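You operate a simulated robot arm through the tools that you are given. There is no shell and no other tool. Be economical: measure what you need, move in short steps, check, and stop when the job is done.

The job below is to be done with a simulated robot arm. You get a single attempt, and the scene is never put back.

Task
Put the square bottle marked "dock" from the black table top on top of the numbered bottle there and the square bottle labelled "mill" on top of the green rubber block.
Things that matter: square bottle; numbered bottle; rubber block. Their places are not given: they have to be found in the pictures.

The check looks at the end state, three seconds after you hand in, the way a careful person would. Anything else that was tipped, shoved, dropped, spilled or broken makes it a failure.

Robot
A 7-joint arm with a two-finger parallel gripper, fixed in place. Base frame: the origin is at the foot of the arm, x ahead of it, y to its left, z up; the work surface is at about z = 0. Units: mm, rad, N and s.
With the tool pointing down near the work surface it reaches from about 220 to 580 mm from the base axis. Its first joint turns from -1.152 to 1.152 rad. Payload 2.5 kg.
Tool frame: the origin (TCP) lies between the finger pads and is the grasp point; the fingertips stand 23 mm ahead of it; z points along the fingers, y is the line along which they close. The gripper opens to 94 mm. The fingers are 38 mm wide and 10 mm thick; the gripper's body (54 by 96 mm) begins 39 mm behind the TCP.
Orientation is that of the tool frame in the base frame, as a unit quaternion [w, x, y, z]. With the fingers straight down and closing along the base's y, the tool's x points along the base's -x, its y along +y and its z along -z.

Tools
- The arm moves only by the tool apply_moves. Its argument "series" is a list of rows, each a list of 7 numbers: the turn, a rotation vector about the tool's x, y, z in rad, then the shift along the tool's x, y, z in mm, then the closure, from 0 (fully open) to 1 (shut). In form: [[rx, ry, rz, dx, dy, dz, hand], ...]. A call has 1 to 8 rows; each row is the pose to reach, as a shift and turn from the pose commanded when the call began, along the tool's axes at that moment. A row lasts 0.2 s, in which the tool goes at most 50 mm and 0.15 rad; a call with a longer step from one row to the next is refused whole, and so is a gripper value outside its range. A pose out of reach is approached as far as the arm can. The call stops where the force on the tool passes 40 N (or 10 N more than at its start, if that is more) or the arm is blocked; 0.2 s more then pass. The fingers move at their own pace (about 108 mm/s each) and stop on an object; they squeeze with about 24 N. The grip force told is the motor's: it shows also when the fingers shut on nothing. Time passes only in rows, and 0.2 s behind the last, so rows that repeat a pose let the fingers close. It gives the time, the measured TCP pose, the force on the tool (base axes), the opening and the grip force at its end, in the units of the frame above (readings bear some noise), and new pictures: "show" is both (left out), scene, wrist or none.
- Cameras (640 x 400 px; columns grow to the right, rows downward): "scene" is fixed at [98.6, -402.7, 553.3]; the picture's right is [0.93, -0.37, 0.00], its down [-0.20, -0.51, -0.83] and it looks along [0.31, 0.78, -0.55] (base axes); focal length 269 px, centre (320, 200). "wrist" rides on the gripper at [-39, 0, -44] in the tool frame; the picture's right is [0.00, -1.00, 0.00], its down [0.97, 0.00, -0.24] and it looks along [0.24, 0.00, 0.97] (tool axes); focal length 218 px, centre (320, 200).
- measure_at(camera, pixels): for up to 12 pixels [column, row] of the newest picture of that camera ("zoom" is the newest enlarged one), the place [x, y, z] in the base frame of the surface seen there, good to about 3 mm, but the place of the scene camera against the robot may be out by one fixed shift of up to 12 mm in any direction. No time passes.
- zoom(camera, box): a new picture of the part [left, top, right, bottom] of that camera's present view, enlarged. No time passes.
- sign_off(): hands the job in; it is judged then, once.

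Keep the steps short. Do not move on a guess: measure, check each grasp and each placing, and mend mistakes. In all there are 60 turns and 120 pictures (those below and enlarged ones count). Leave the gripper open and the arm clear of the work at the hand-in unless told otherwise, and finish with a single line.

The tools are called as a command line: name --pt "numbers of a row" for each row, then --argument value for the rest, lists and objects as JSON in quotes. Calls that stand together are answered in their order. apply_moves: Moves the arm, as the interface text tells. Its arguments: {"type":"object","properties":{"series":{"type":"array","items":{"type":"array","items":{"type":"number"}}},"show":{"type":"string","enum":["both","scene","wrist","none"]}},"required":["series"]} The other tools are called the same way: measure_at (camera, pixels) gives the place of the surface under pixels of a picture; zoom (camera, box) takes an enlarged picture of a part of a camera's view; sign_off () hands the job in.

At the start:

```text
time: 0.0
tool_pos: [361.8, 134.3, 391.6]
orientation: [-0.001, 0.0, 1.0, 0.0]
contact_force: [0.5, -0.7, -1.0]
opening: 93.8
gripper_force: 0.0
```

scene: 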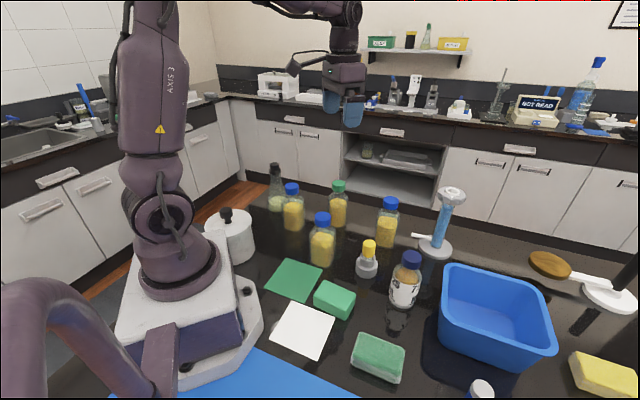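
wrist: 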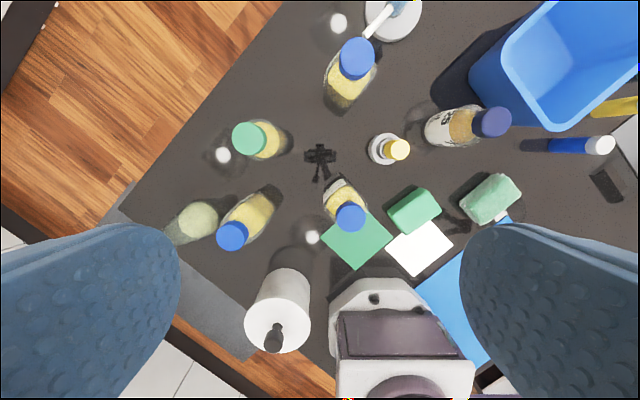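

I see several yellow-filled bottles, a labelled bottle near (405,280) and two green blocks near (334,300) and (378,358). I'll zoom in to read the labels.

zoom --camera "scene" --box '[250, 160, 430, 272]'

zoom --camera "scene" --box '[270, 240, 450, 390]'

zoom --camera "wrist" --box '[180, 20, 540, 280]'

```text
3.56 times, centred on (340, 216) of scene
```

zoom: 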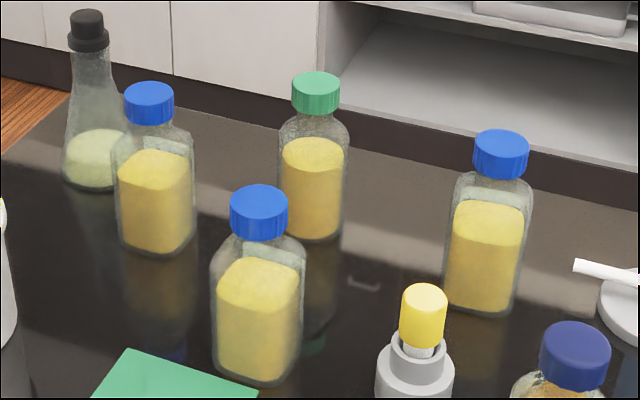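

```text
2.67 times, centred on (360, 315) of scene
```

zoom: 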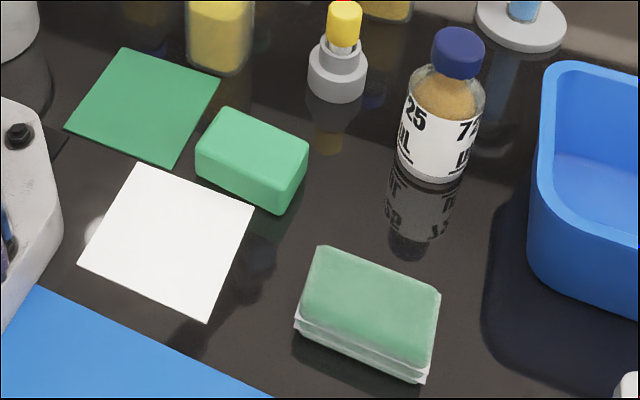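

```text
1.54 times, centred on (360, 150) of wrist
```

zoom: 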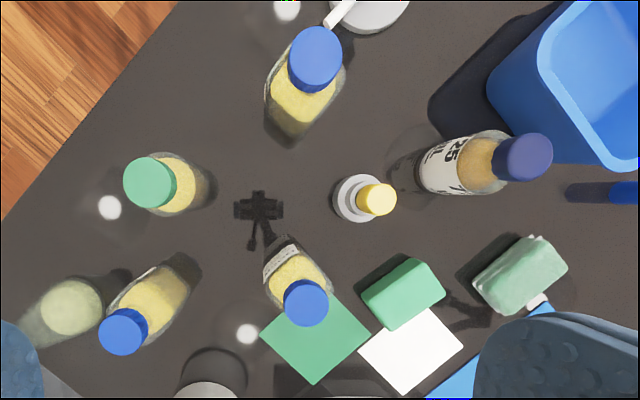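

The "25/72" printed bottle at (405,280) is the numbered bottle. The square bottles' labels seem to face away from the scene camera. I'll look closer at them through the wrist camera, and at the two green blocks, and measure places.

zoom --camera "wrist" --box '[200, 100, 400, 260]'

zoom --camera "wrist" --box '[370, 150, 530, 250]'

measure_at --camera "scene" --pixels '[[292, 188], [322, 219], [338, 186], [390, 204], [411, 258], [334, 296], [378, 352], [275, 167], [369, 246], [323, 253], [450, 195], [238, 218]]'

measure_at --camera "wrist" --pixels '[[233, 235], [351, 217], [249, 139], [357, 58], [491, 121], [413, 210], [490, 197], [398, 150], [198, 220], [430, 200], [280, 330], [390, 20]]'

```text
2.50 times, centred on (300, 180) of wrist
```

zoom: 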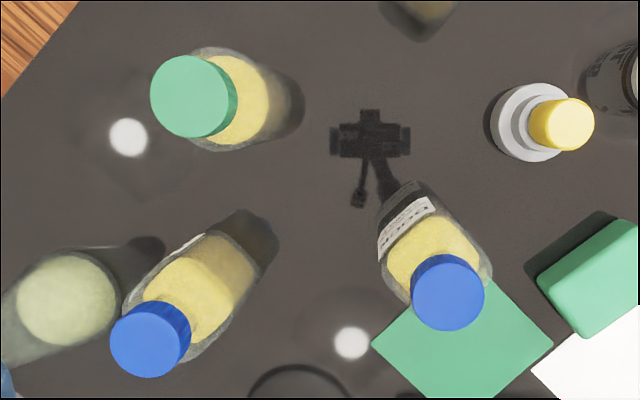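

```text
4.00 times, centred on (450, 200) of wrist
```

zoom: 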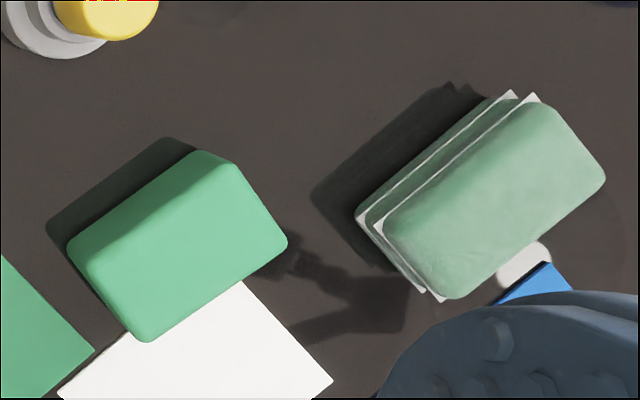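

```text
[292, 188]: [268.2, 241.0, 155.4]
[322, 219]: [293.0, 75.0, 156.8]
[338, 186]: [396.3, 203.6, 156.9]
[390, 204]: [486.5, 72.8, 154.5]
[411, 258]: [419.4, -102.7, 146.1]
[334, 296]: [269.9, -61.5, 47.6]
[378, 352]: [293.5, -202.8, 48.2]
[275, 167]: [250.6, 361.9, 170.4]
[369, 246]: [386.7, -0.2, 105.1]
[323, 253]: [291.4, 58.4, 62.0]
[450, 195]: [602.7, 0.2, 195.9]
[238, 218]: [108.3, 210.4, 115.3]
```

```text
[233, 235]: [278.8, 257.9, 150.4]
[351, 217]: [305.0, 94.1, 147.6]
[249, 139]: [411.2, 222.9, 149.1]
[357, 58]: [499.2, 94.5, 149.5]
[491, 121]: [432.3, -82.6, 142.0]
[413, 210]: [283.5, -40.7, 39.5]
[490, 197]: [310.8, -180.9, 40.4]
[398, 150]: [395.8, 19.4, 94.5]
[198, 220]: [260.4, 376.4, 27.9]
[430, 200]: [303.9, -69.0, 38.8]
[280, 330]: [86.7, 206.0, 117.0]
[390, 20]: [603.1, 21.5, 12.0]
```

The solid bright green block near (413,210) in the wrist view looks like rubber; the other at (490,197) is layered, like a pack. The middle bottle has a label facing +x. I'll tilt the wrist camera back toward the base, farther out, to read the labels.

apply_moves --pt "0 0.15 0 -25 0 20 0" --pt "0 0.3 0 -50 0 40 0" --pt "0 0.45 0 -75 0 60 0" --pt "0 0.6 0 -100 0 80 0" --pt "0 0.6 0 -100 0 90 0" --show "wrist"

```text
time: 1.2
tool_pos: [456.0, 134.6, 317.3]
orientation: [-0.272, 0.0, 0.962, 0.0]
contact_force: [0.8, -0.4, 1.1]
opening: 94.1
gripper_force: 0.1
out of reach, approached as far as the arm can: row 4, 5
```

wrist: 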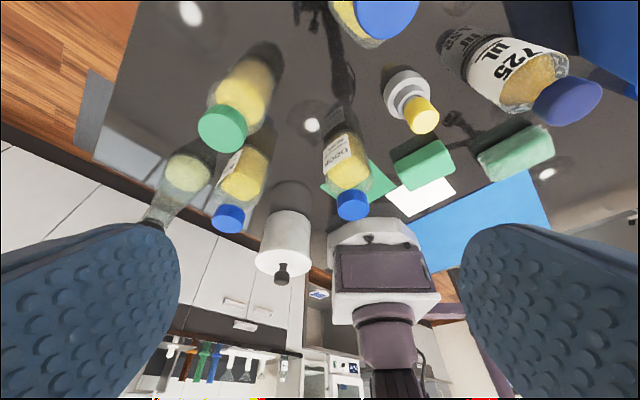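

The labels come into view (upside down). I'll zoom on them.

zoom --camera "wrist" --box '[300, 110, 390, 220]'

zoom --camera "wrist" --box '[190, 130, 290, 240]'

zoom --camera "wrist" --box '[380, 120, 570, 220]'

```text
3.64 times, centred on (345, 165) of wrist
```

zoom: 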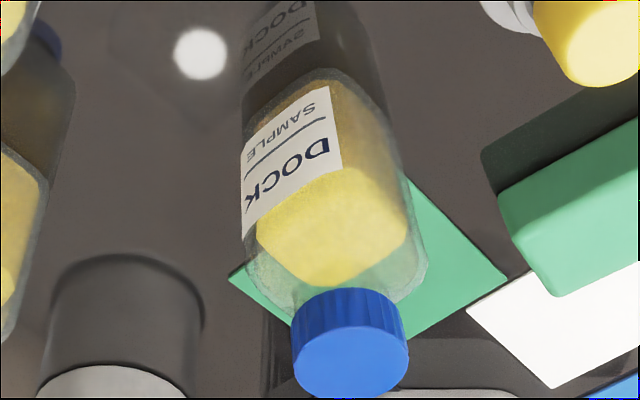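

```text
3.64 times, centred on (240, 185) of wrist
```

zoom: 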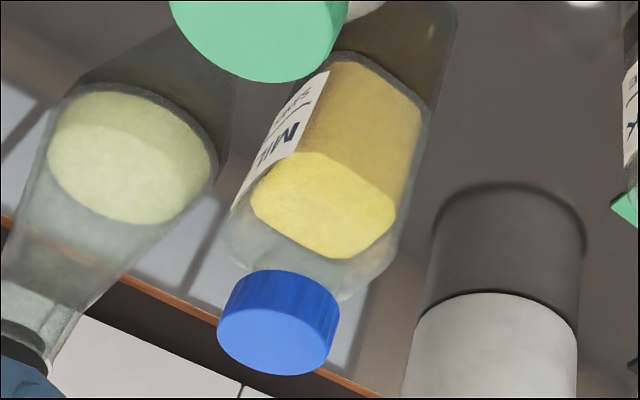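

```text
3.37 times, centred on (475, 170) of wrist
```

zoom: 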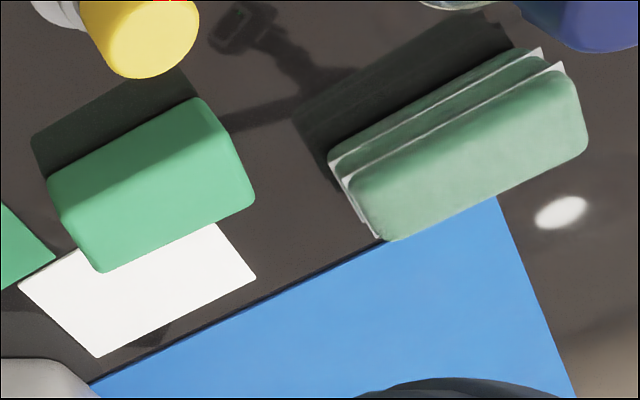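

The middle bottle reads "DOCK". The left one begins with "MIL…" but I must read it fully. I'll swing left and yaw to face its label.

apply_moves --pt "0.051 0 -0.083 6 38 6 0" --pt "0.102 0 -0.167 12 76 12 0" --pt "0.153 0 -0.25 18 114 18 0" --pt "0.204 0 -0.334 24 152 24 0" --pt "0.255 0 -0.417 29 190 29 0" --show "wrist"

```text
time: 2.4
tool_pos: [386.0, 270.8, 298.0]
orientation: [-0.265, -0.211, 0.939, -0.06]
contact_force: [0.2, -0.3, 0.0]
opening: 93.8
gripper_force: 0.0
out of reach, approached as far as the arm can: row 2, 3, 4, 5
```

wrist: 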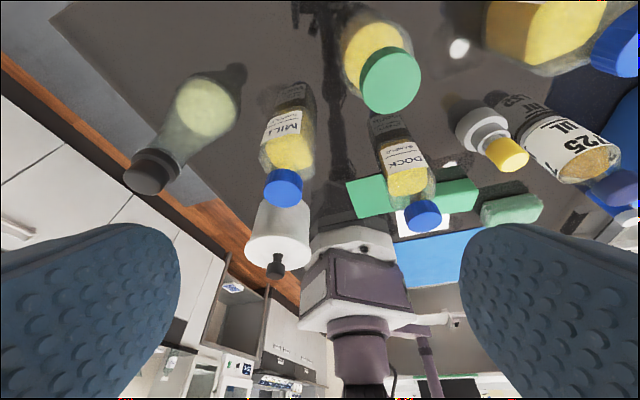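

zoom --camera "wrist" --box '[245, 80, 335, 210]'

zoom --camera "wrist" --box '[460, 70, 640, 240]'

zoom --camera "wrist" --box '[360, 110, 450, 240]'

```text
3.08 times, centred on (290, 145) of wrist
```

zoom: 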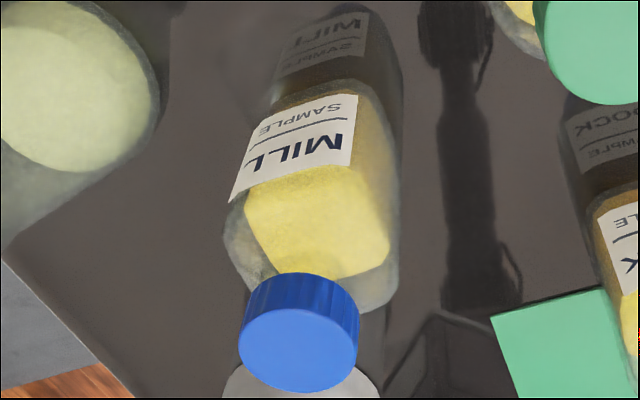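

```text
2.35 times, centred on (550, 155) of wrist
```

zoom: 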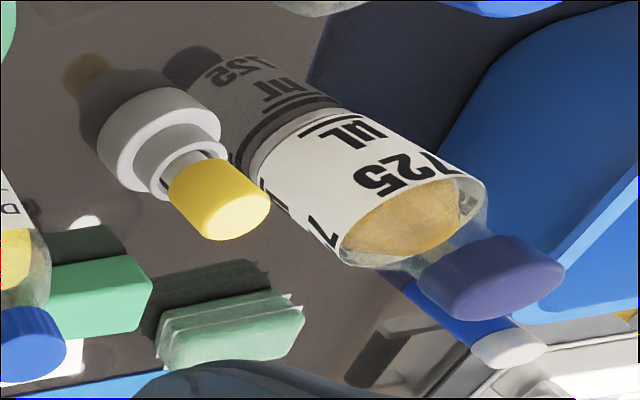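

```text
3.08 times, centred on (405, 175) of wrist
```

zoom: 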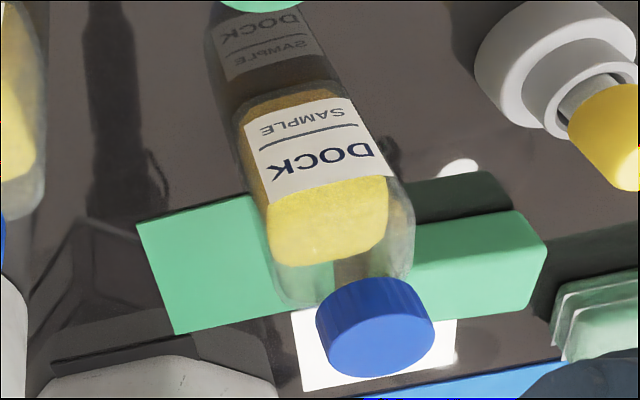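

DOCK (middle) and MILL (left) are confirmed, as is the numbered "725 mL" bottle. Now I'll return the tool to vertical above the dock bottle (305,94) to measure it.

apply_moves --pt "-0.0244 -0.108 0.0862 24 -14 9 0" --pt "-0.0488 -0.216 0.172 48 -28 18 0" --pt "-0.073 -0.325 0.259 73 -43 27 0" --pt "-0.098 -0.433 0.345 97 -58 36 0" --pt "-0.122 -0.541 0.431 122 -73 45 0" --show "wrist"

```text
time: 3.6
tool_pos: [306.7, 141.4, 324.6]
orientation: [0.001, -0.023, 1.0, 0.001]
contact_force: [-0.1, 0.3, 0.6]
opening: 94.1
gripper_force: 0.1
```

wrist: 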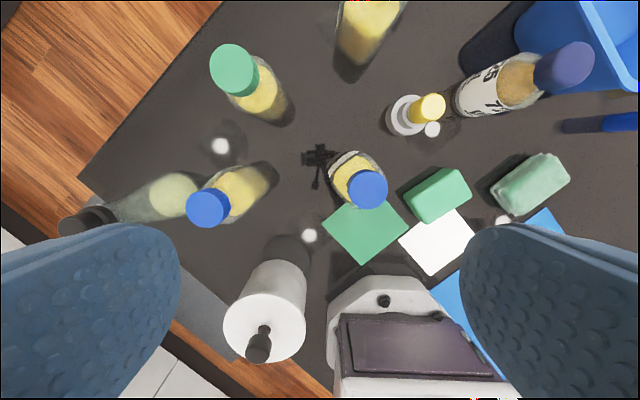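

Nearly vertical again. I'll shift over the dock bottle, whose cap is at (368,189).

apply_moves --pt "0 0 0 15 -23 0 0" --pt "0 0 0 30 -46 0 0" --pt "0 0 0 30 -46 0 0" --show "wrist"

```text
time: 4.4
tool_pos: [277.7, 93.0, 324.3]
orientation: [0.0, -0.023, 1.0, 0.001]
contact_force: [-0.3, 0.8, 0.8]
opening: 94.0
gripper_force: 0.2
```

wrist: 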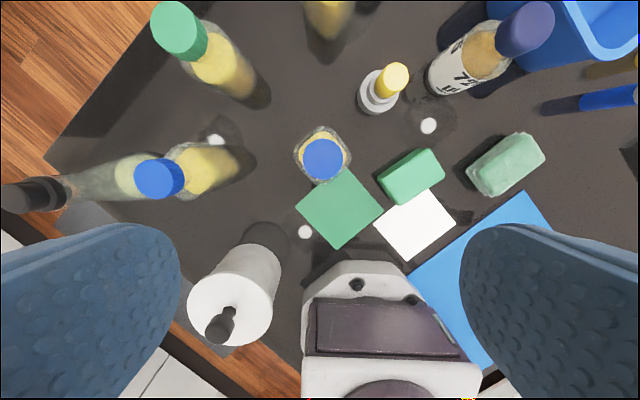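

zoom --camera "wrist" --box '[280, 110, 376, 200]'

zoom --camera "scene" --box '[295, 200, 351, 275]'

measure_at --camera "wrist" --pixels '[[323, 158], [306, 158], [340, 158], [323, 142], [323, 175], [299, 152], [346, 148], [322, 130], [410, 175], [380, 178], [411, 152], [444, 172]]'

measure_at --camera "scene" --pixels '[[322, 216], [322, 222], [322, 232], [323, 240], [323, 246], [323, 260], [323, 266], [312, 252], [334, 252], [310, 262]]'

```text
4.44 times, centred on (328, 155) of wrist
```

zoom: 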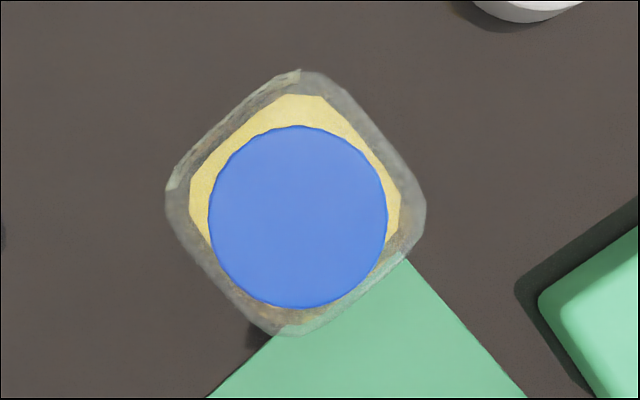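

```text
5.33 times, centred on (323, 238) of scene
```

zoom: 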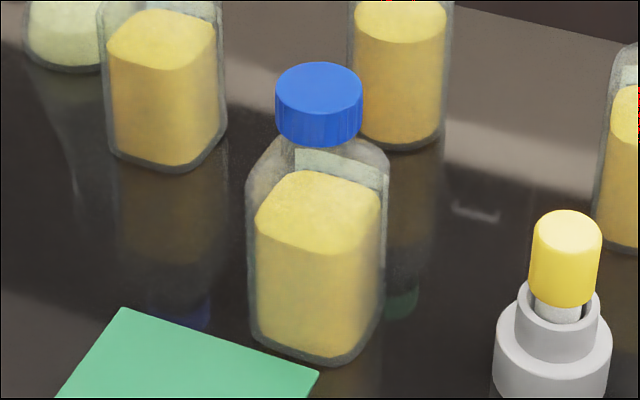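

```text
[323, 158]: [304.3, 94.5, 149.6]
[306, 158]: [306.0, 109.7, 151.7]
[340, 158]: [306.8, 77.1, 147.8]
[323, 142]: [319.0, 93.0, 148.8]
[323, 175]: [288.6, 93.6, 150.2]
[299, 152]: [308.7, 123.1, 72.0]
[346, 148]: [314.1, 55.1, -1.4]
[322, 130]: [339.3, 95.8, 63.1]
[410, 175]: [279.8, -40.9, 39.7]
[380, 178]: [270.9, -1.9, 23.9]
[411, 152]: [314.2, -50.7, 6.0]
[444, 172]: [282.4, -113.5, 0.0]
```

```text
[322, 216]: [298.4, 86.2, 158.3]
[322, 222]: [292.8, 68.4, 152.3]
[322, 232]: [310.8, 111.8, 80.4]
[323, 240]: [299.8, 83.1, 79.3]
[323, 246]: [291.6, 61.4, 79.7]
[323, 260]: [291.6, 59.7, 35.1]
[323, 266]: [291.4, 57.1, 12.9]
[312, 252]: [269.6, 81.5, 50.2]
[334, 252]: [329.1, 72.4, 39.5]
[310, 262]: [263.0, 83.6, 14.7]
```

The dock cap is centred at about (304, 94), top z≈150, ~40 mm wide — good to grip by the cap. I'll place mill first (lower stack), so I go over the mill bottle to measure it.

apply_moves --pt "0 0 0 5 42 0 0" --pt "0 0 0 10 84 0 0" --pt "0 0 0 15 126 0 0" --pt "0 0 0 20 166 0 0" --pt "0 0 0 20 166 0 0" --show "wrist"

```text
time: 5.6
tool_pos: [248.7, 260.0, 323.7]
orientation: [0.0, -0.024, 1.0, -0.001]
contact_force: [0.4, -0.7, 0.2]
opening: 94.2
gripper_force: 0.0
```

wrist: 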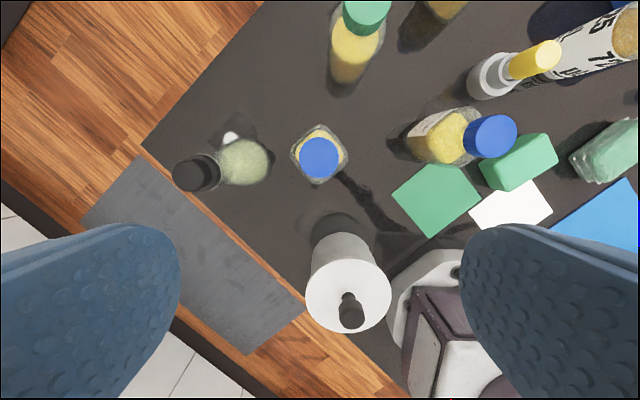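

The mill cap is at (319,158). I'll measure it, the flask, and its orientation.

zoom --camera "wrist" --box '[271, 110, 367, 200]'

measure_at --camera "wrist" --pixels '[[319, 158], [302, 158], [336, 158], [319, 141], [319, 175], [195, 172], [215, 172], [245, 160]]'

```text
4.44 times, centred on (319, 155) of wrist
```

zoom: 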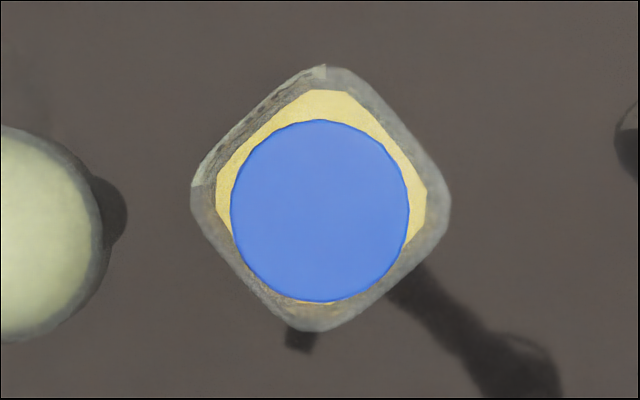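

```text
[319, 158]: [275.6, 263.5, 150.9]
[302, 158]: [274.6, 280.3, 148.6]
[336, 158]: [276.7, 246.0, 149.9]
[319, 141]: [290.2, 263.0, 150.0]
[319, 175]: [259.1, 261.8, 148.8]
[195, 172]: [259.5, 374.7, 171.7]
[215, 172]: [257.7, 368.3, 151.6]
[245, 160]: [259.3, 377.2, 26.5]
```

Mill's cap centre is at about (275.7, 263.2), top z≈150. Before carrying (the load will block the view), I'll go measure the rubber block and the numbered bottle from above.

apply_moves --pt "0 0 0 0 -44 0 0" --pt "0 0 0 0 -88 0 0" --pt "0 0 0 0 -132 0 0" --pt "0 0 0 1 -176 0 0" --pt "0 0 0 2 -220 0 0" --pt "0 0 0 3 -264 0 0" --pt "0 0 0 3 -305 0 0" --pt "0 0 0 3 -305 0 0" --show "wrist"

```text
time: 7.4
tool_pos: [259.9, -43.9, 324.6]
orientation: [0.0, -0.024, 1.0, 0.001]
contact_force: [0.3, -0.1, -0.2]
opening: 94.1
gripper_force: 0.1
```

wrist: 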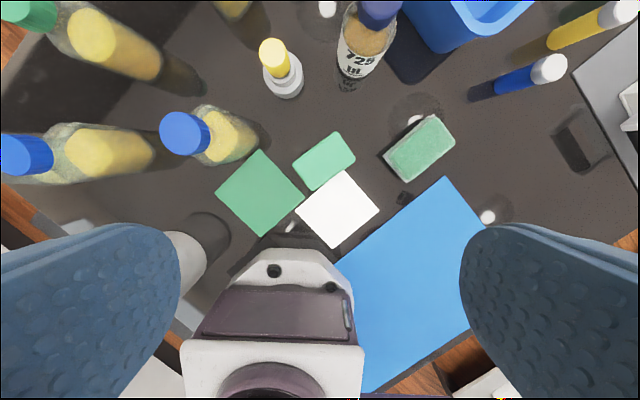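

zoom --camera "wrist" --box '[284, 120, 364, 200]'

zoom --camera "wrist" --box '[370, 100, 470, 190]'

measure_at --camera "wrist" --pixels '[[324, 161], [297, 160], [338, 135], [351, 159], [312, 185], [340, 190], [330, 140]]'

```text
5.00 times, centred on (324, 160) of wrist
```

zoom: 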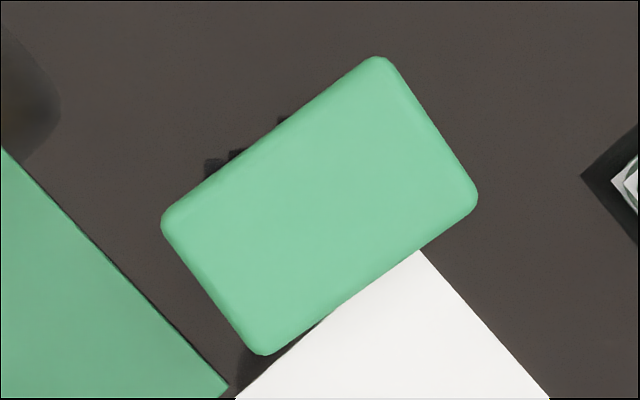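

```text
4.44 times, centred on (420, 145) of wrist
```

zoom: 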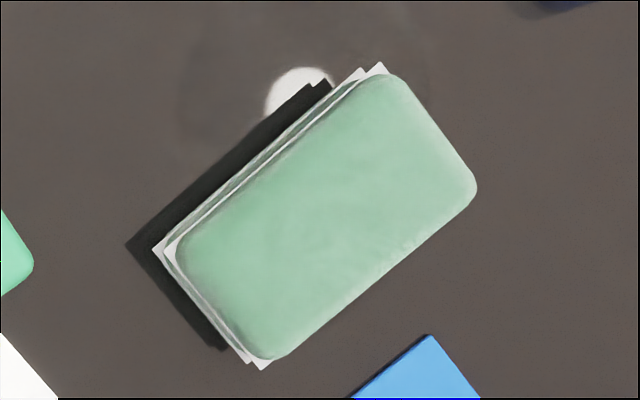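

```text
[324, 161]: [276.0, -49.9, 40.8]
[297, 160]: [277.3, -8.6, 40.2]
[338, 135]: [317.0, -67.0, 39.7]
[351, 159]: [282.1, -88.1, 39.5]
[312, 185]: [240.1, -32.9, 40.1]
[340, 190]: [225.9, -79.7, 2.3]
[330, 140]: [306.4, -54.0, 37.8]
```

The rubber block: centre ≈ (277,-49.4), top z≈40, ~81×53 mm. Next I go above the numbered bottle's cap (378,12) to measure it.

apply_moves --pt "0 0 0 -40 -12 0 0" --pt "0 0 0 -79 -24 0 0" --pt "0 0 0 -118 -36 0 0" --pt "0 0 0 -150 -47 0 0" --pt "0 0 0 -150 -47 0 0" --show "wrist"

```text
time: 8.6
tool_pos: [415.5, -84.6, 324.6]
orientation: [0.0, -0.023, 1.0, 0.001]
contact_force: [0.4, -0.1, -0.4]
opening: 93.8
gripper_force: 0.0
```

wrist: 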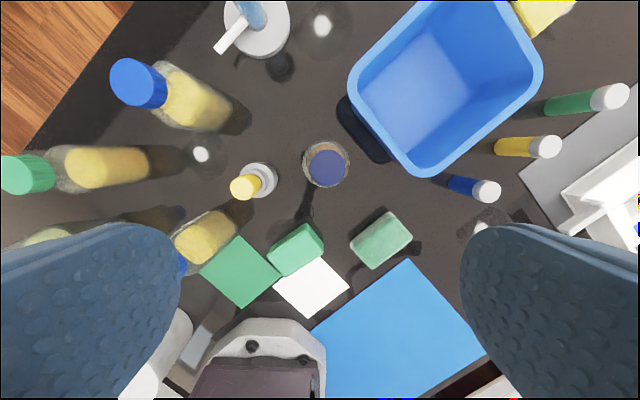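

zoom --camera "wrist" --box '[288, 130, 368, 200]'

measure_at --camera "wrist" --pixels '[[328, 168], [311, 168], [345, 168], [328, 152], [328, 185], [410, 170], [360, 100]]'

```text
5.71 times, centred on (328, 165) of wrist
```

zoom: 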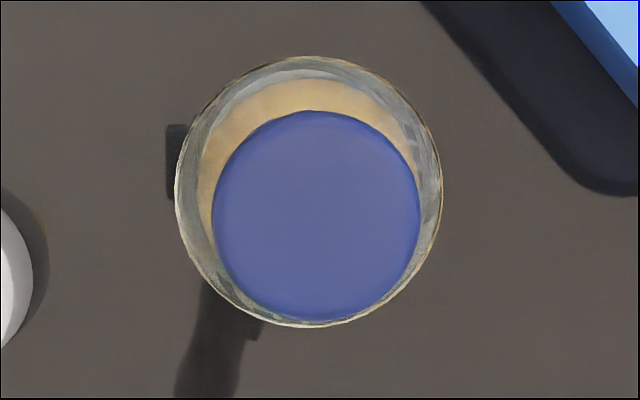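

```text
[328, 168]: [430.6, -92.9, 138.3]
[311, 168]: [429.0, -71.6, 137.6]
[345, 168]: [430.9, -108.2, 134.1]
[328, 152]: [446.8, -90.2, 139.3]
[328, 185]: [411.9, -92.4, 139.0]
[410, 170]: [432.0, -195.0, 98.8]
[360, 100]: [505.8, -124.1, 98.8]
```

Numbered bottle's cap centre ≈ (431.5,-91), top z≈138.5, ~40 mm wide. Now I go back over the mill bottle at (276.3, 262.8), staying high.

apply_moves --pt "0 0 0 15.4 44.2 0 0" --pt "0 0 0 30.8 88.4 0 0" --pt "0 0 0 46.1 132.5 0 0" --pt "0 0 0 61.5 176.7 0 0" --pt "0 0 0 76.9 220.9 0 0" --pt "0 0 0 92.3 265.1 0 0" --pt "0 0 0 107.6 309.3 0 0" --pt "0 0 0 123 353.5 0 0" --show "none"

```text
time: 10.4
tool_pos: [274.2, 261.7, 323.5]
orientation: [0.0, -0.022, 1.0, 0.0]
contact_force: [0.3, -0.6, -1.0]
opening: 94.0
gripper_force: 0.1
```

Over the mill bottle. Descend in steps to just over grasp height, z≈190, and look.

apply_moves --pt "0 0 0 -2 1 45 0" --pt "0 0 0 -2 1 90 0" --pt "0 0 0 -2 1 130 0" --pt "0 0 0 -2 1 130 0" --show "both"

```text
time: 11.4
tool_pos: [277.3, 262.9, 193.7]
orientation: [0.0, -0.023, 1.0, 0.0]
contact_force: [0.2, -0.5, 0.4]
opening: 93.9
gripper_force: 0.0
```

scene: 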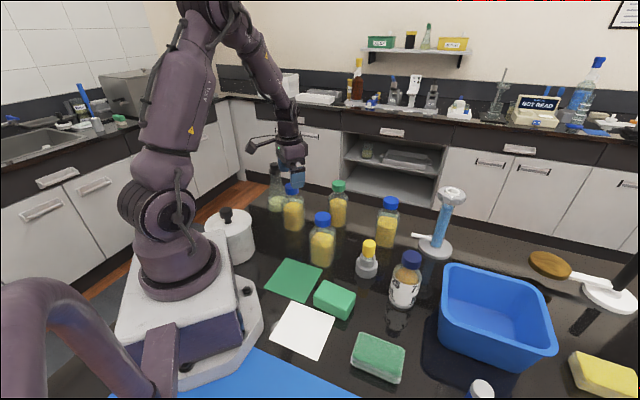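
wrist: 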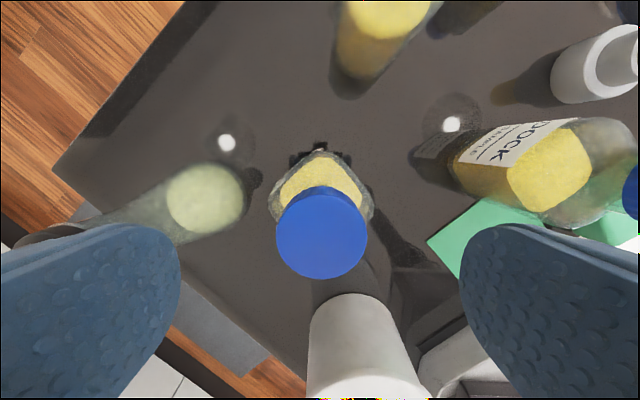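

The cap is centred between the fingers. Descend to z≈143 and close.

apply_moves --pt "0 0 0 0 0 25 0" --pt "0 0 0 0 0 50 0" --pt "0 0 0 0 0 50 0.3" --pt "0 0 0 0 0 50 0.5" --pt "0 0 0 0 0 50 0.8" --pt "0 0 0 0 0 50 1" --pt "0 0 0 0 0 50 1" --show "both"

```text
time: 13.0
tool_pos: [277.2, 264.0, 145.1]
orientation: [0.0, -0.023, 1.0, 0.0]
contact_force: [-0.2, -1.6, -0.6]
opening: 38.2
gripper_force: 23.8
```

scene: 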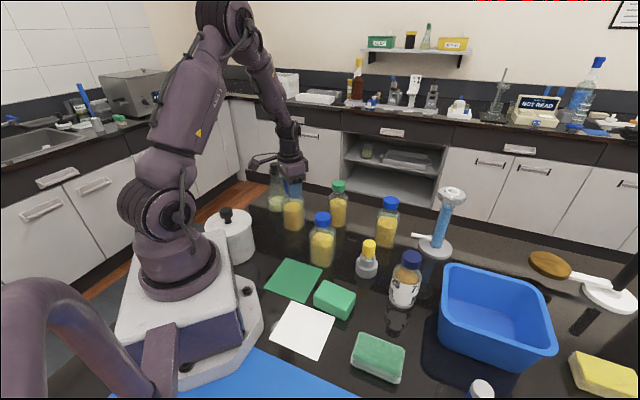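
wrist: 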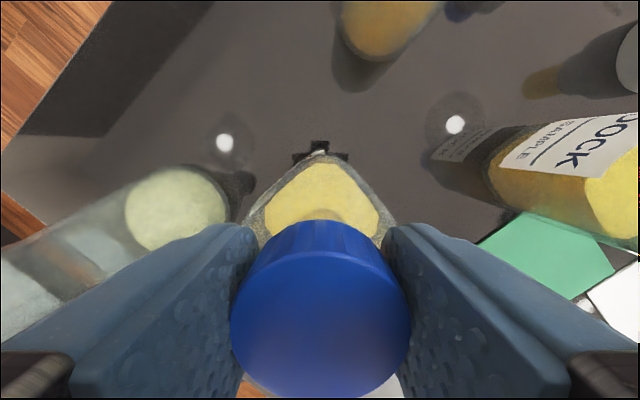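

Gripped at 38.2 mm, 23.8 N. Lift gently straight up and check it hangs.

apply_moves --pt "0 0 0 0 0 -15 1" --pt "0 0 0 0 0 -40 1" --pt "0 0 0 0 0 -70 1" --pt "0 0 0 0 0 -110 1" --pt "0 0 0 0 0 -150 1" --pt "0 0 0 0 0 -190 1" --pt "0 0 0 0 0 -190 1" --show "both"

```text
time: 14.6
tool_pos: [273.9, 264.1, 335.2]
orientation: [0.0, -0.024, 1.0, 0.001]
contact_force: [0.2, -0.5, -3.7]
opening: 38.4
gripper_force: 23.9
```

scene: 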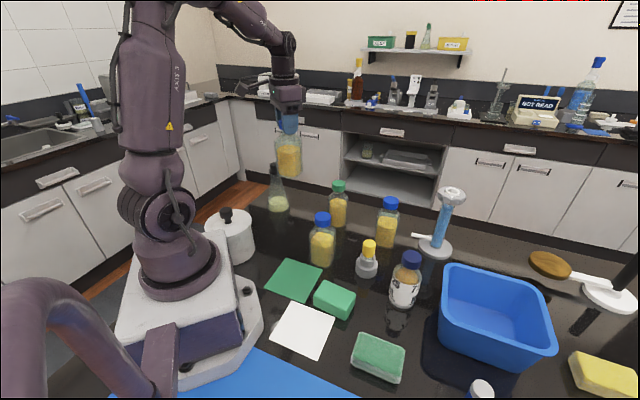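
wrist: 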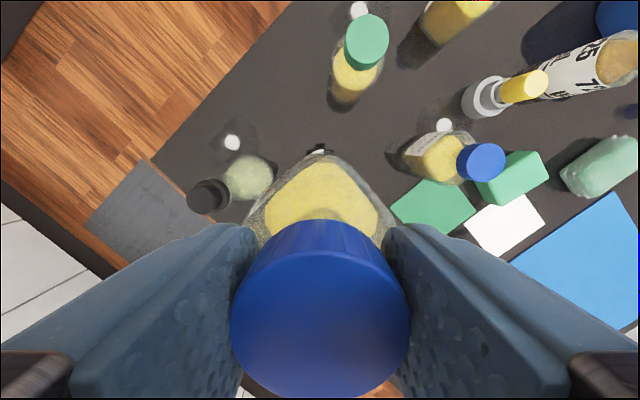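

Held and hanging straight; its bottom is at z≈190, clear of the dock bottle (150). Carry it over the block at (277.5,-49.4).

apply_moves --pt "0 0 0 1 -25 0 1" --pt "0 0 0 3 -70 0 1" --pt "0 0 0 4 -118 0 1" --pt "0 0 0 6 -166 0 1" --pt "0 0 0 7.5 -214 0 1" --pt "0 0 0 9 -260 0 1" --pt "0 0 0 10.5 -295 0 1" --pt "0 0 0 11 -313.7 0 1" --show "none"

```text
time: 16.4
tool_pos: [282.1, -50.3, 335.0]
orientation: [0.0, -0.024, 1.0, 0.001]
contact_force: [0.1, 0.2, -3.9]
opening: 38.5
gripper_force: 23.6
```

Now at (282,-50). Descend to about 15 mm above the block, correcting x by about -4 mm, and look.

apply_moves --pt "0 0 0 4 1 40 1" --pt "0 0 0 4 1 80 1" --pt "0 0 0 4 1 110 1" --pt "0 0 0 4 1 133 1" --pt "0 0 0 4 1 133 1" --show "both"

zoom --camera "scene" --box '[280, 200, 390, 330]'

```text
time: 17.6
tool_pos: [276.2, -50.1, 200.9]
orientation: [0.0, -0.023, 1.0, 0.001]
contact_force: [0.1, -0.9, -3.9]
opening: 38.1
gripper_force: 23.9
```

scene: 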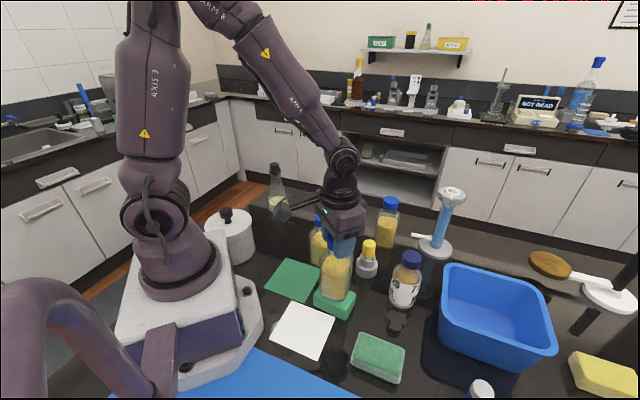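
wrist: 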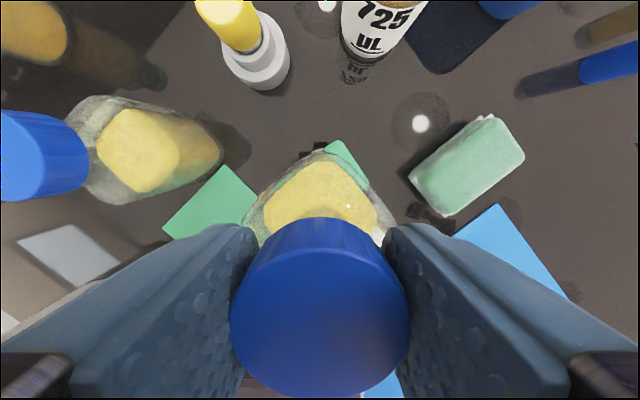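

```text
3.08 times, centred on (335, 265) of scene
```

zoom: 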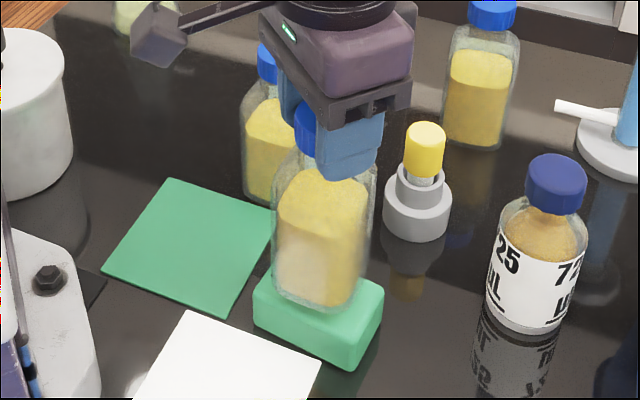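

Alignment looks right. Lower by 13 mm, then check the force.

apply_moves --pt "0 0 0 0 0 6 1" --pt "0 0 0 0 0 11 1" --pt "0 0 0 0 0 13 1" --pt "0 0 0 0 0 13 1" --show "scene"

zoom --camera "scene" --box '[280, 200, 390, 330]'

```text
time: 18.6
tool_pos: [275.4, -49.4, 187.3]
orientation: [0.0, -0.024, 1.0, 0.002]
contact_force: [-0.1, -0.8, -4.5]
opening: 38.3
gripper_force: 23.6
```

scene: 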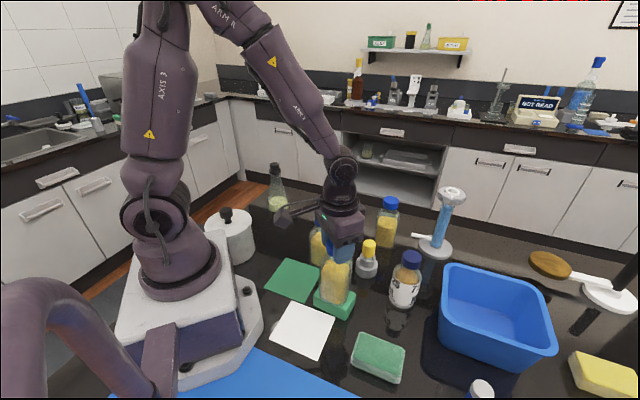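

```text
3.08 times, centred on (335, 265) of scene
```

zoom: 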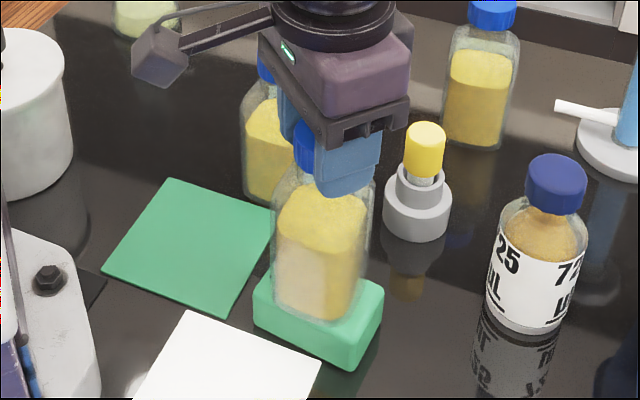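

Force still shows the full weight (-4.5 N), so it's just above contact. Lower in 1 mm steps.

apply_moves --pt "0 0 0 0 0 1 1" --pt "0 0 0 0 0 2 1" --pt "0 0 0 0 0 2 1" --show "none"

```text
time: 19.4
tool_pos: [276.1, -50.0, 185.9]
orientation: [0.0, -0.024, 1.0, 0.002]
contact_force: [-0.5, -0.9, -3.4]
opening: 38.3
gripper_force: 24.3
```

apply_moves --pt "0 0 0 0 0 1 1" --pt "0 0 0 0 0 1.5 1" --pt "0 0 0 0 0 1.5 1" --show "none"

```text
time: 20.2
tool_pos: [275.8, -49.4, 184.8]
orientation: [-0.001, -0.023, 1.0, 0.001]
contact_force: [0.7, -0.4, -1.5]
opening: 38.5
gripper_force: 24.6
```

The weight is starting to be taken (-1.5 N). One more millimetre.

apply_moves --pt "0 0 0 0 0 1 1" --pt "0 0 0 0 0 1 1" --show "scene"

zoom --camera "scene" --box '[280, 200, 390, 330]'

```text
time: 20.8
tool_pos: [276.1, -50.2, 184.4]
orientation: [0.001, -0.023, 1.0, 0.0]
contact_force: [-2.1, -0.3, 8.4]
opening: 38.1
gripper_force: 24.1
```

scene: 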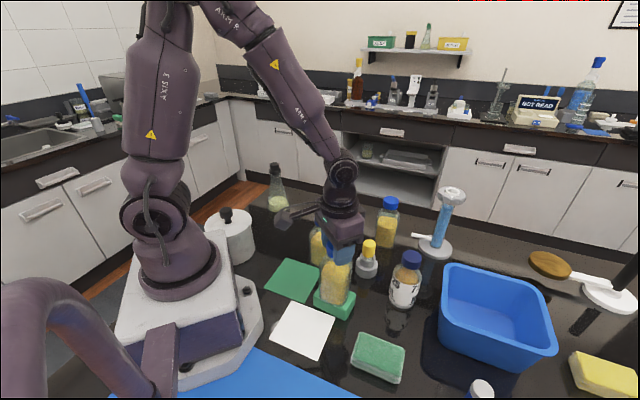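

```text
3.08 times, centred on (335, 265) of scene
```

zoom: 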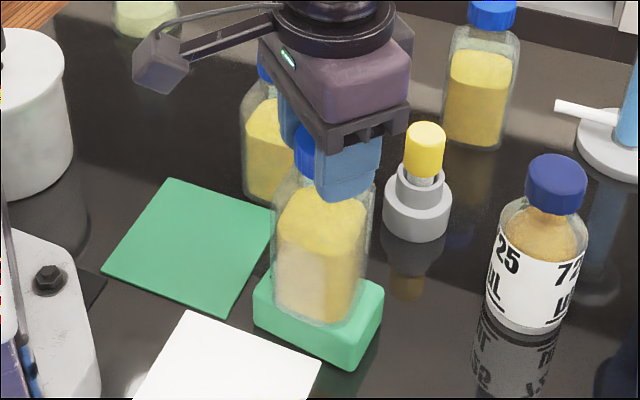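

Firm contact (+8 N): it stands on the block. Ease up 1 mm, open, then rise.

apply_moves --pt "0 0 0 0 0 -0.7 1" --pt "0 0 0 0 0 -0.7 0.5" --pt "0 0 0 0 0 -0.7 0.3" --pt "0 0 0 0 0 -0.7 0" --pt "0 0 0 0 0 -0.7 0" --pt "0 0 0 0 0 -25 0" --pt "0 0 0 0 0 -65 0" --pt "0 0 0 0 0 -110 0" --show "both"

zoom --camera "scene" --box '[280, 200, 390, 330]'

```text
time: 22.6
tool_pos: [273.6, -50.3, 296.1]
orientation: [-0.001, -0.023, 1.0, 0.0]
contact_force: [-0.2, -0.1, -0.4]
opening: 94.0
gripper_force: 0.0
```

scene: 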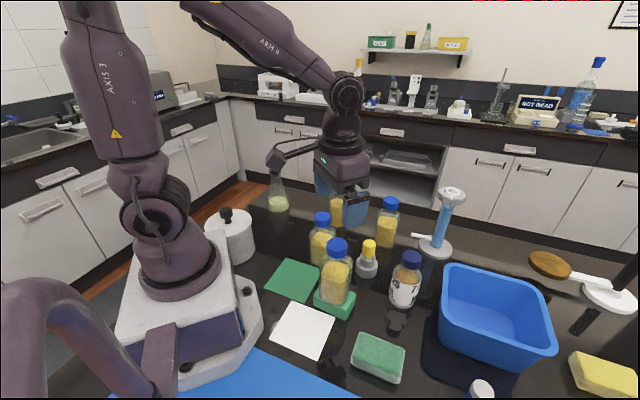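
wrist: 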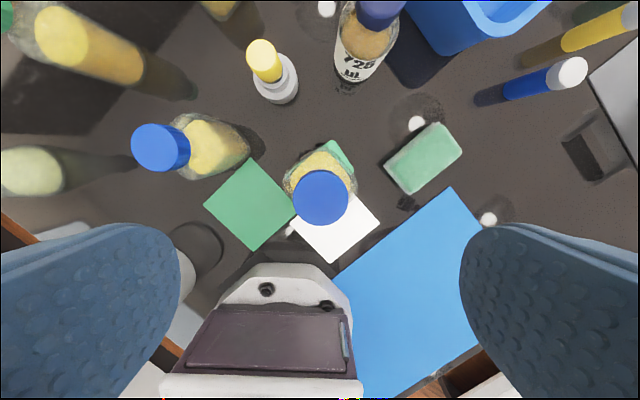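

```text
3.08 times, centred on (335, 265) of scene
```

zoom: 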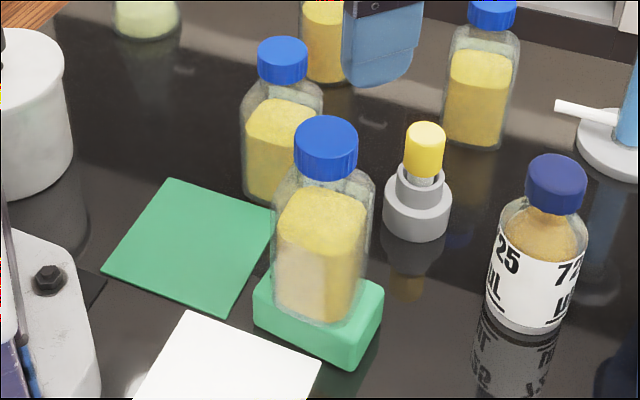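

Mill stands upright on the block. Now go over the dock bottle at (304.7, 92.8) and go partway down.

apply_moves --pt "0 0 0 -10 37 0 0" --pt "0 0 0 -20 75 0 0" --pt "0 0 0 -29 112 0 0" --pt "0 0 0 -37.6 144.5 0 0" --pt "0 0 0 -36.5 144.5 45 0" --pt "0 0 0 -35.5 144.5 90 0" --pt "0 0 0 -35.5 144.5 100 0" --pt "0 0 0 -35.5 144.5 100 0" --show "both"

```text
time: 24.4
tool_pos: [302.4, 95.6, 195.1]
orientation: [0.0, -0.024, 1.0, -0.001]
contact_force: [0.3, -0.3, 0.3]
opening: 93.9
gripper_force: 0.0
```

scene: 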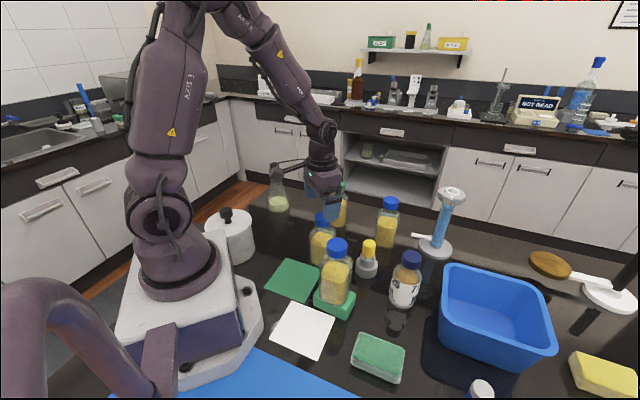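
wrist: 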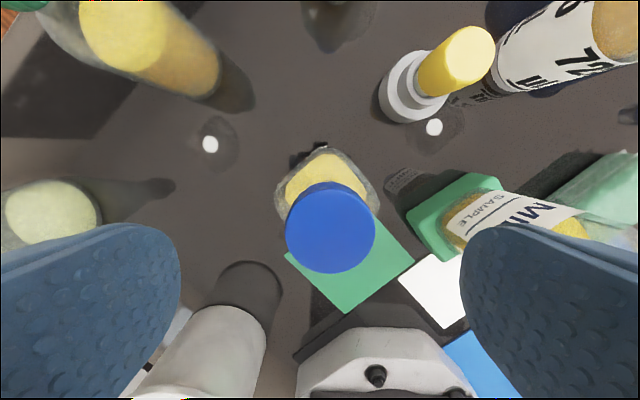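

The dock cap sits about 4.5 mm toward -y from centre (col 331). I shift -4.4 in y, +1.4 in x, then descend and close.

apply_moves --pt "0 0 0 -1.4 -4.4 5 0" --pt "0 0 0 -1.4 -4.4 30 0" --pt "0 0 0 -1.4 -4.4 50 0" --pt "0 0 0 -1.4 -4.4 50 0.3" --pt "0 0 0 -1.4 -4.4 50 0.5" --pt "0 0 0 -1.4 -4.4 50 0.8" --pt "0 0 0 -1.4 -4.4 50 1" --pt "0 0 0 -1.4 -4.4 50 1" --show "both"

```text
time: 26.2
tool_pos: [304.8, 92.5, 144.1]
orientation: [0.0, -0.023, 1.0, 0.001]
contact_force: [-0.2, -1.7, -0.6]
opening: 38.4
gripper_force: 24.6
```

scene: 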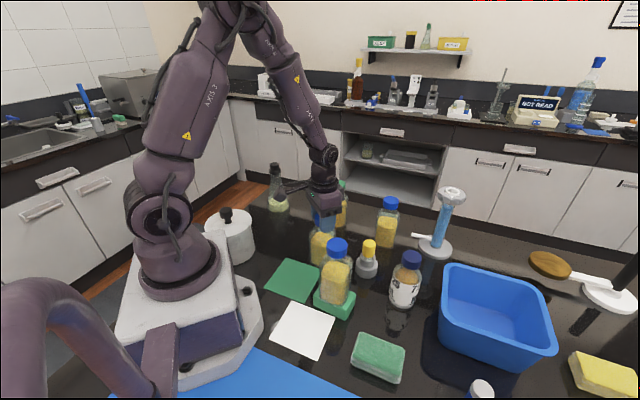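
wrist: 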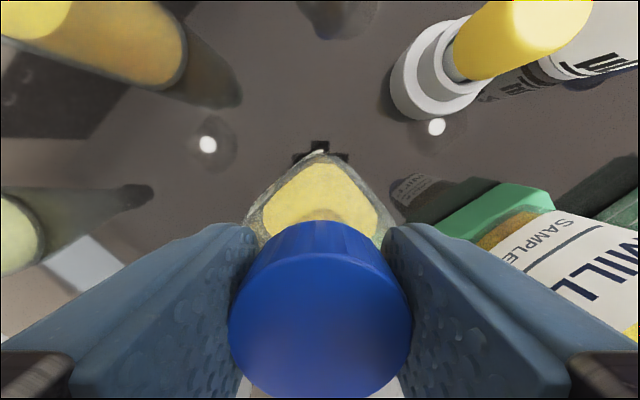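

Gripped at 38.4 mm; far cap edge at row 252 puts the cap axis right at the TCP. Lift straight up.

apply_moves --pt "0 0 0 0 0 -15 1" --pt "0 0 0 0 0 -40 1" --pt "0 0 0 0 0 -70 1" --pt "0 0 0 0 0 -110 1" --pt "0 0 0 0 0 -150 1" --pt "0 0 0 0 0 -190 1" --pt "0 0 0 0 0 -190 1" --show "scene"

```text
time: 27.8
tool_pos: [305.2, 92.5, 332.6]
orientation: [0.0, -0.023, 1.0, 0.0]
contact_force: [-0.2, -0.1, -4.1]
opening: 38.1
gripper_force: 23.2
```

scene: 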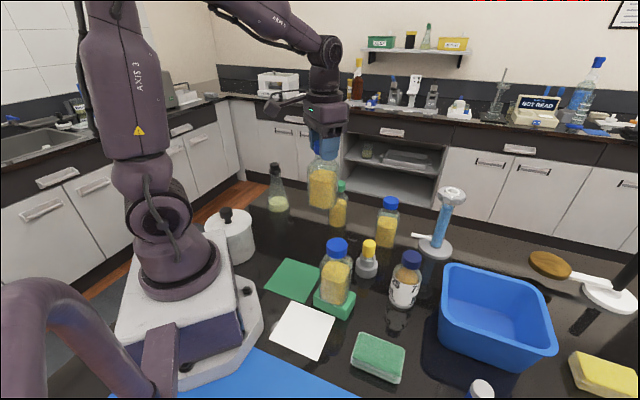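

Held. Carry it over the numbered bottle at (432.3,-90.7).

apply_moves --pt "0 0 0 -12 -19 0 1" --pt "0 0 0 -32 -51 0 1" --pt "0 0 0 -56 -89 0 1" --pt "0 0 0 -80 -128 0 1" --pt "0 0 0 -100 -160 0 1" --pt "0 0 0 -113 -180 0 1" --pt "0 0 0 -118.3 -188.7 0 1" --pt "0 0 0 -118.3 -188.7 0 1" --show "both"

zoom --camera "scene" --box '[350, 140, 470, 320]'

```text
time: 29.6
tool_pos: [434.3, -91.1, 333.3]
orientation: [-0.001, -0.023, 1.0, 0.002]
contact_force: [0.1, 0.2, -3.9]
opening: 38.3
gripper_force: 24.8
```

scene: 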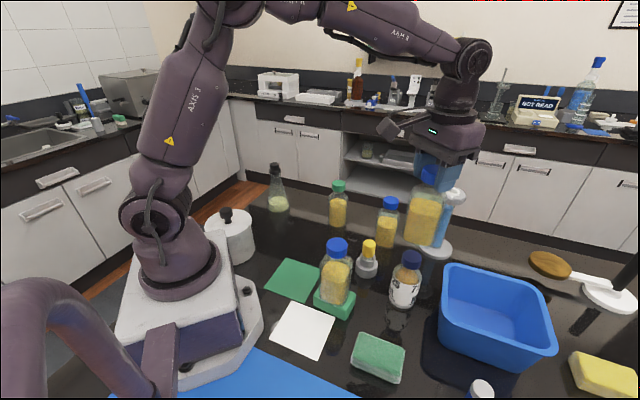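
wrist: 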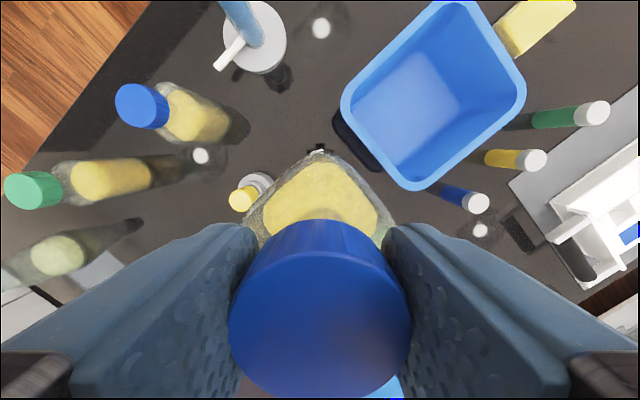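

```text
2.22 times, centred on (410, 230) of scene
```

zoom: 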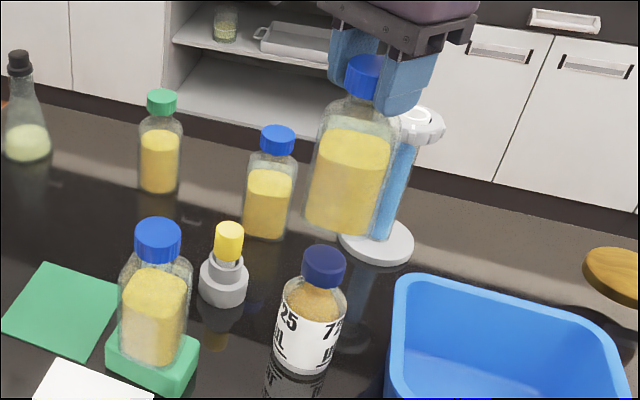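

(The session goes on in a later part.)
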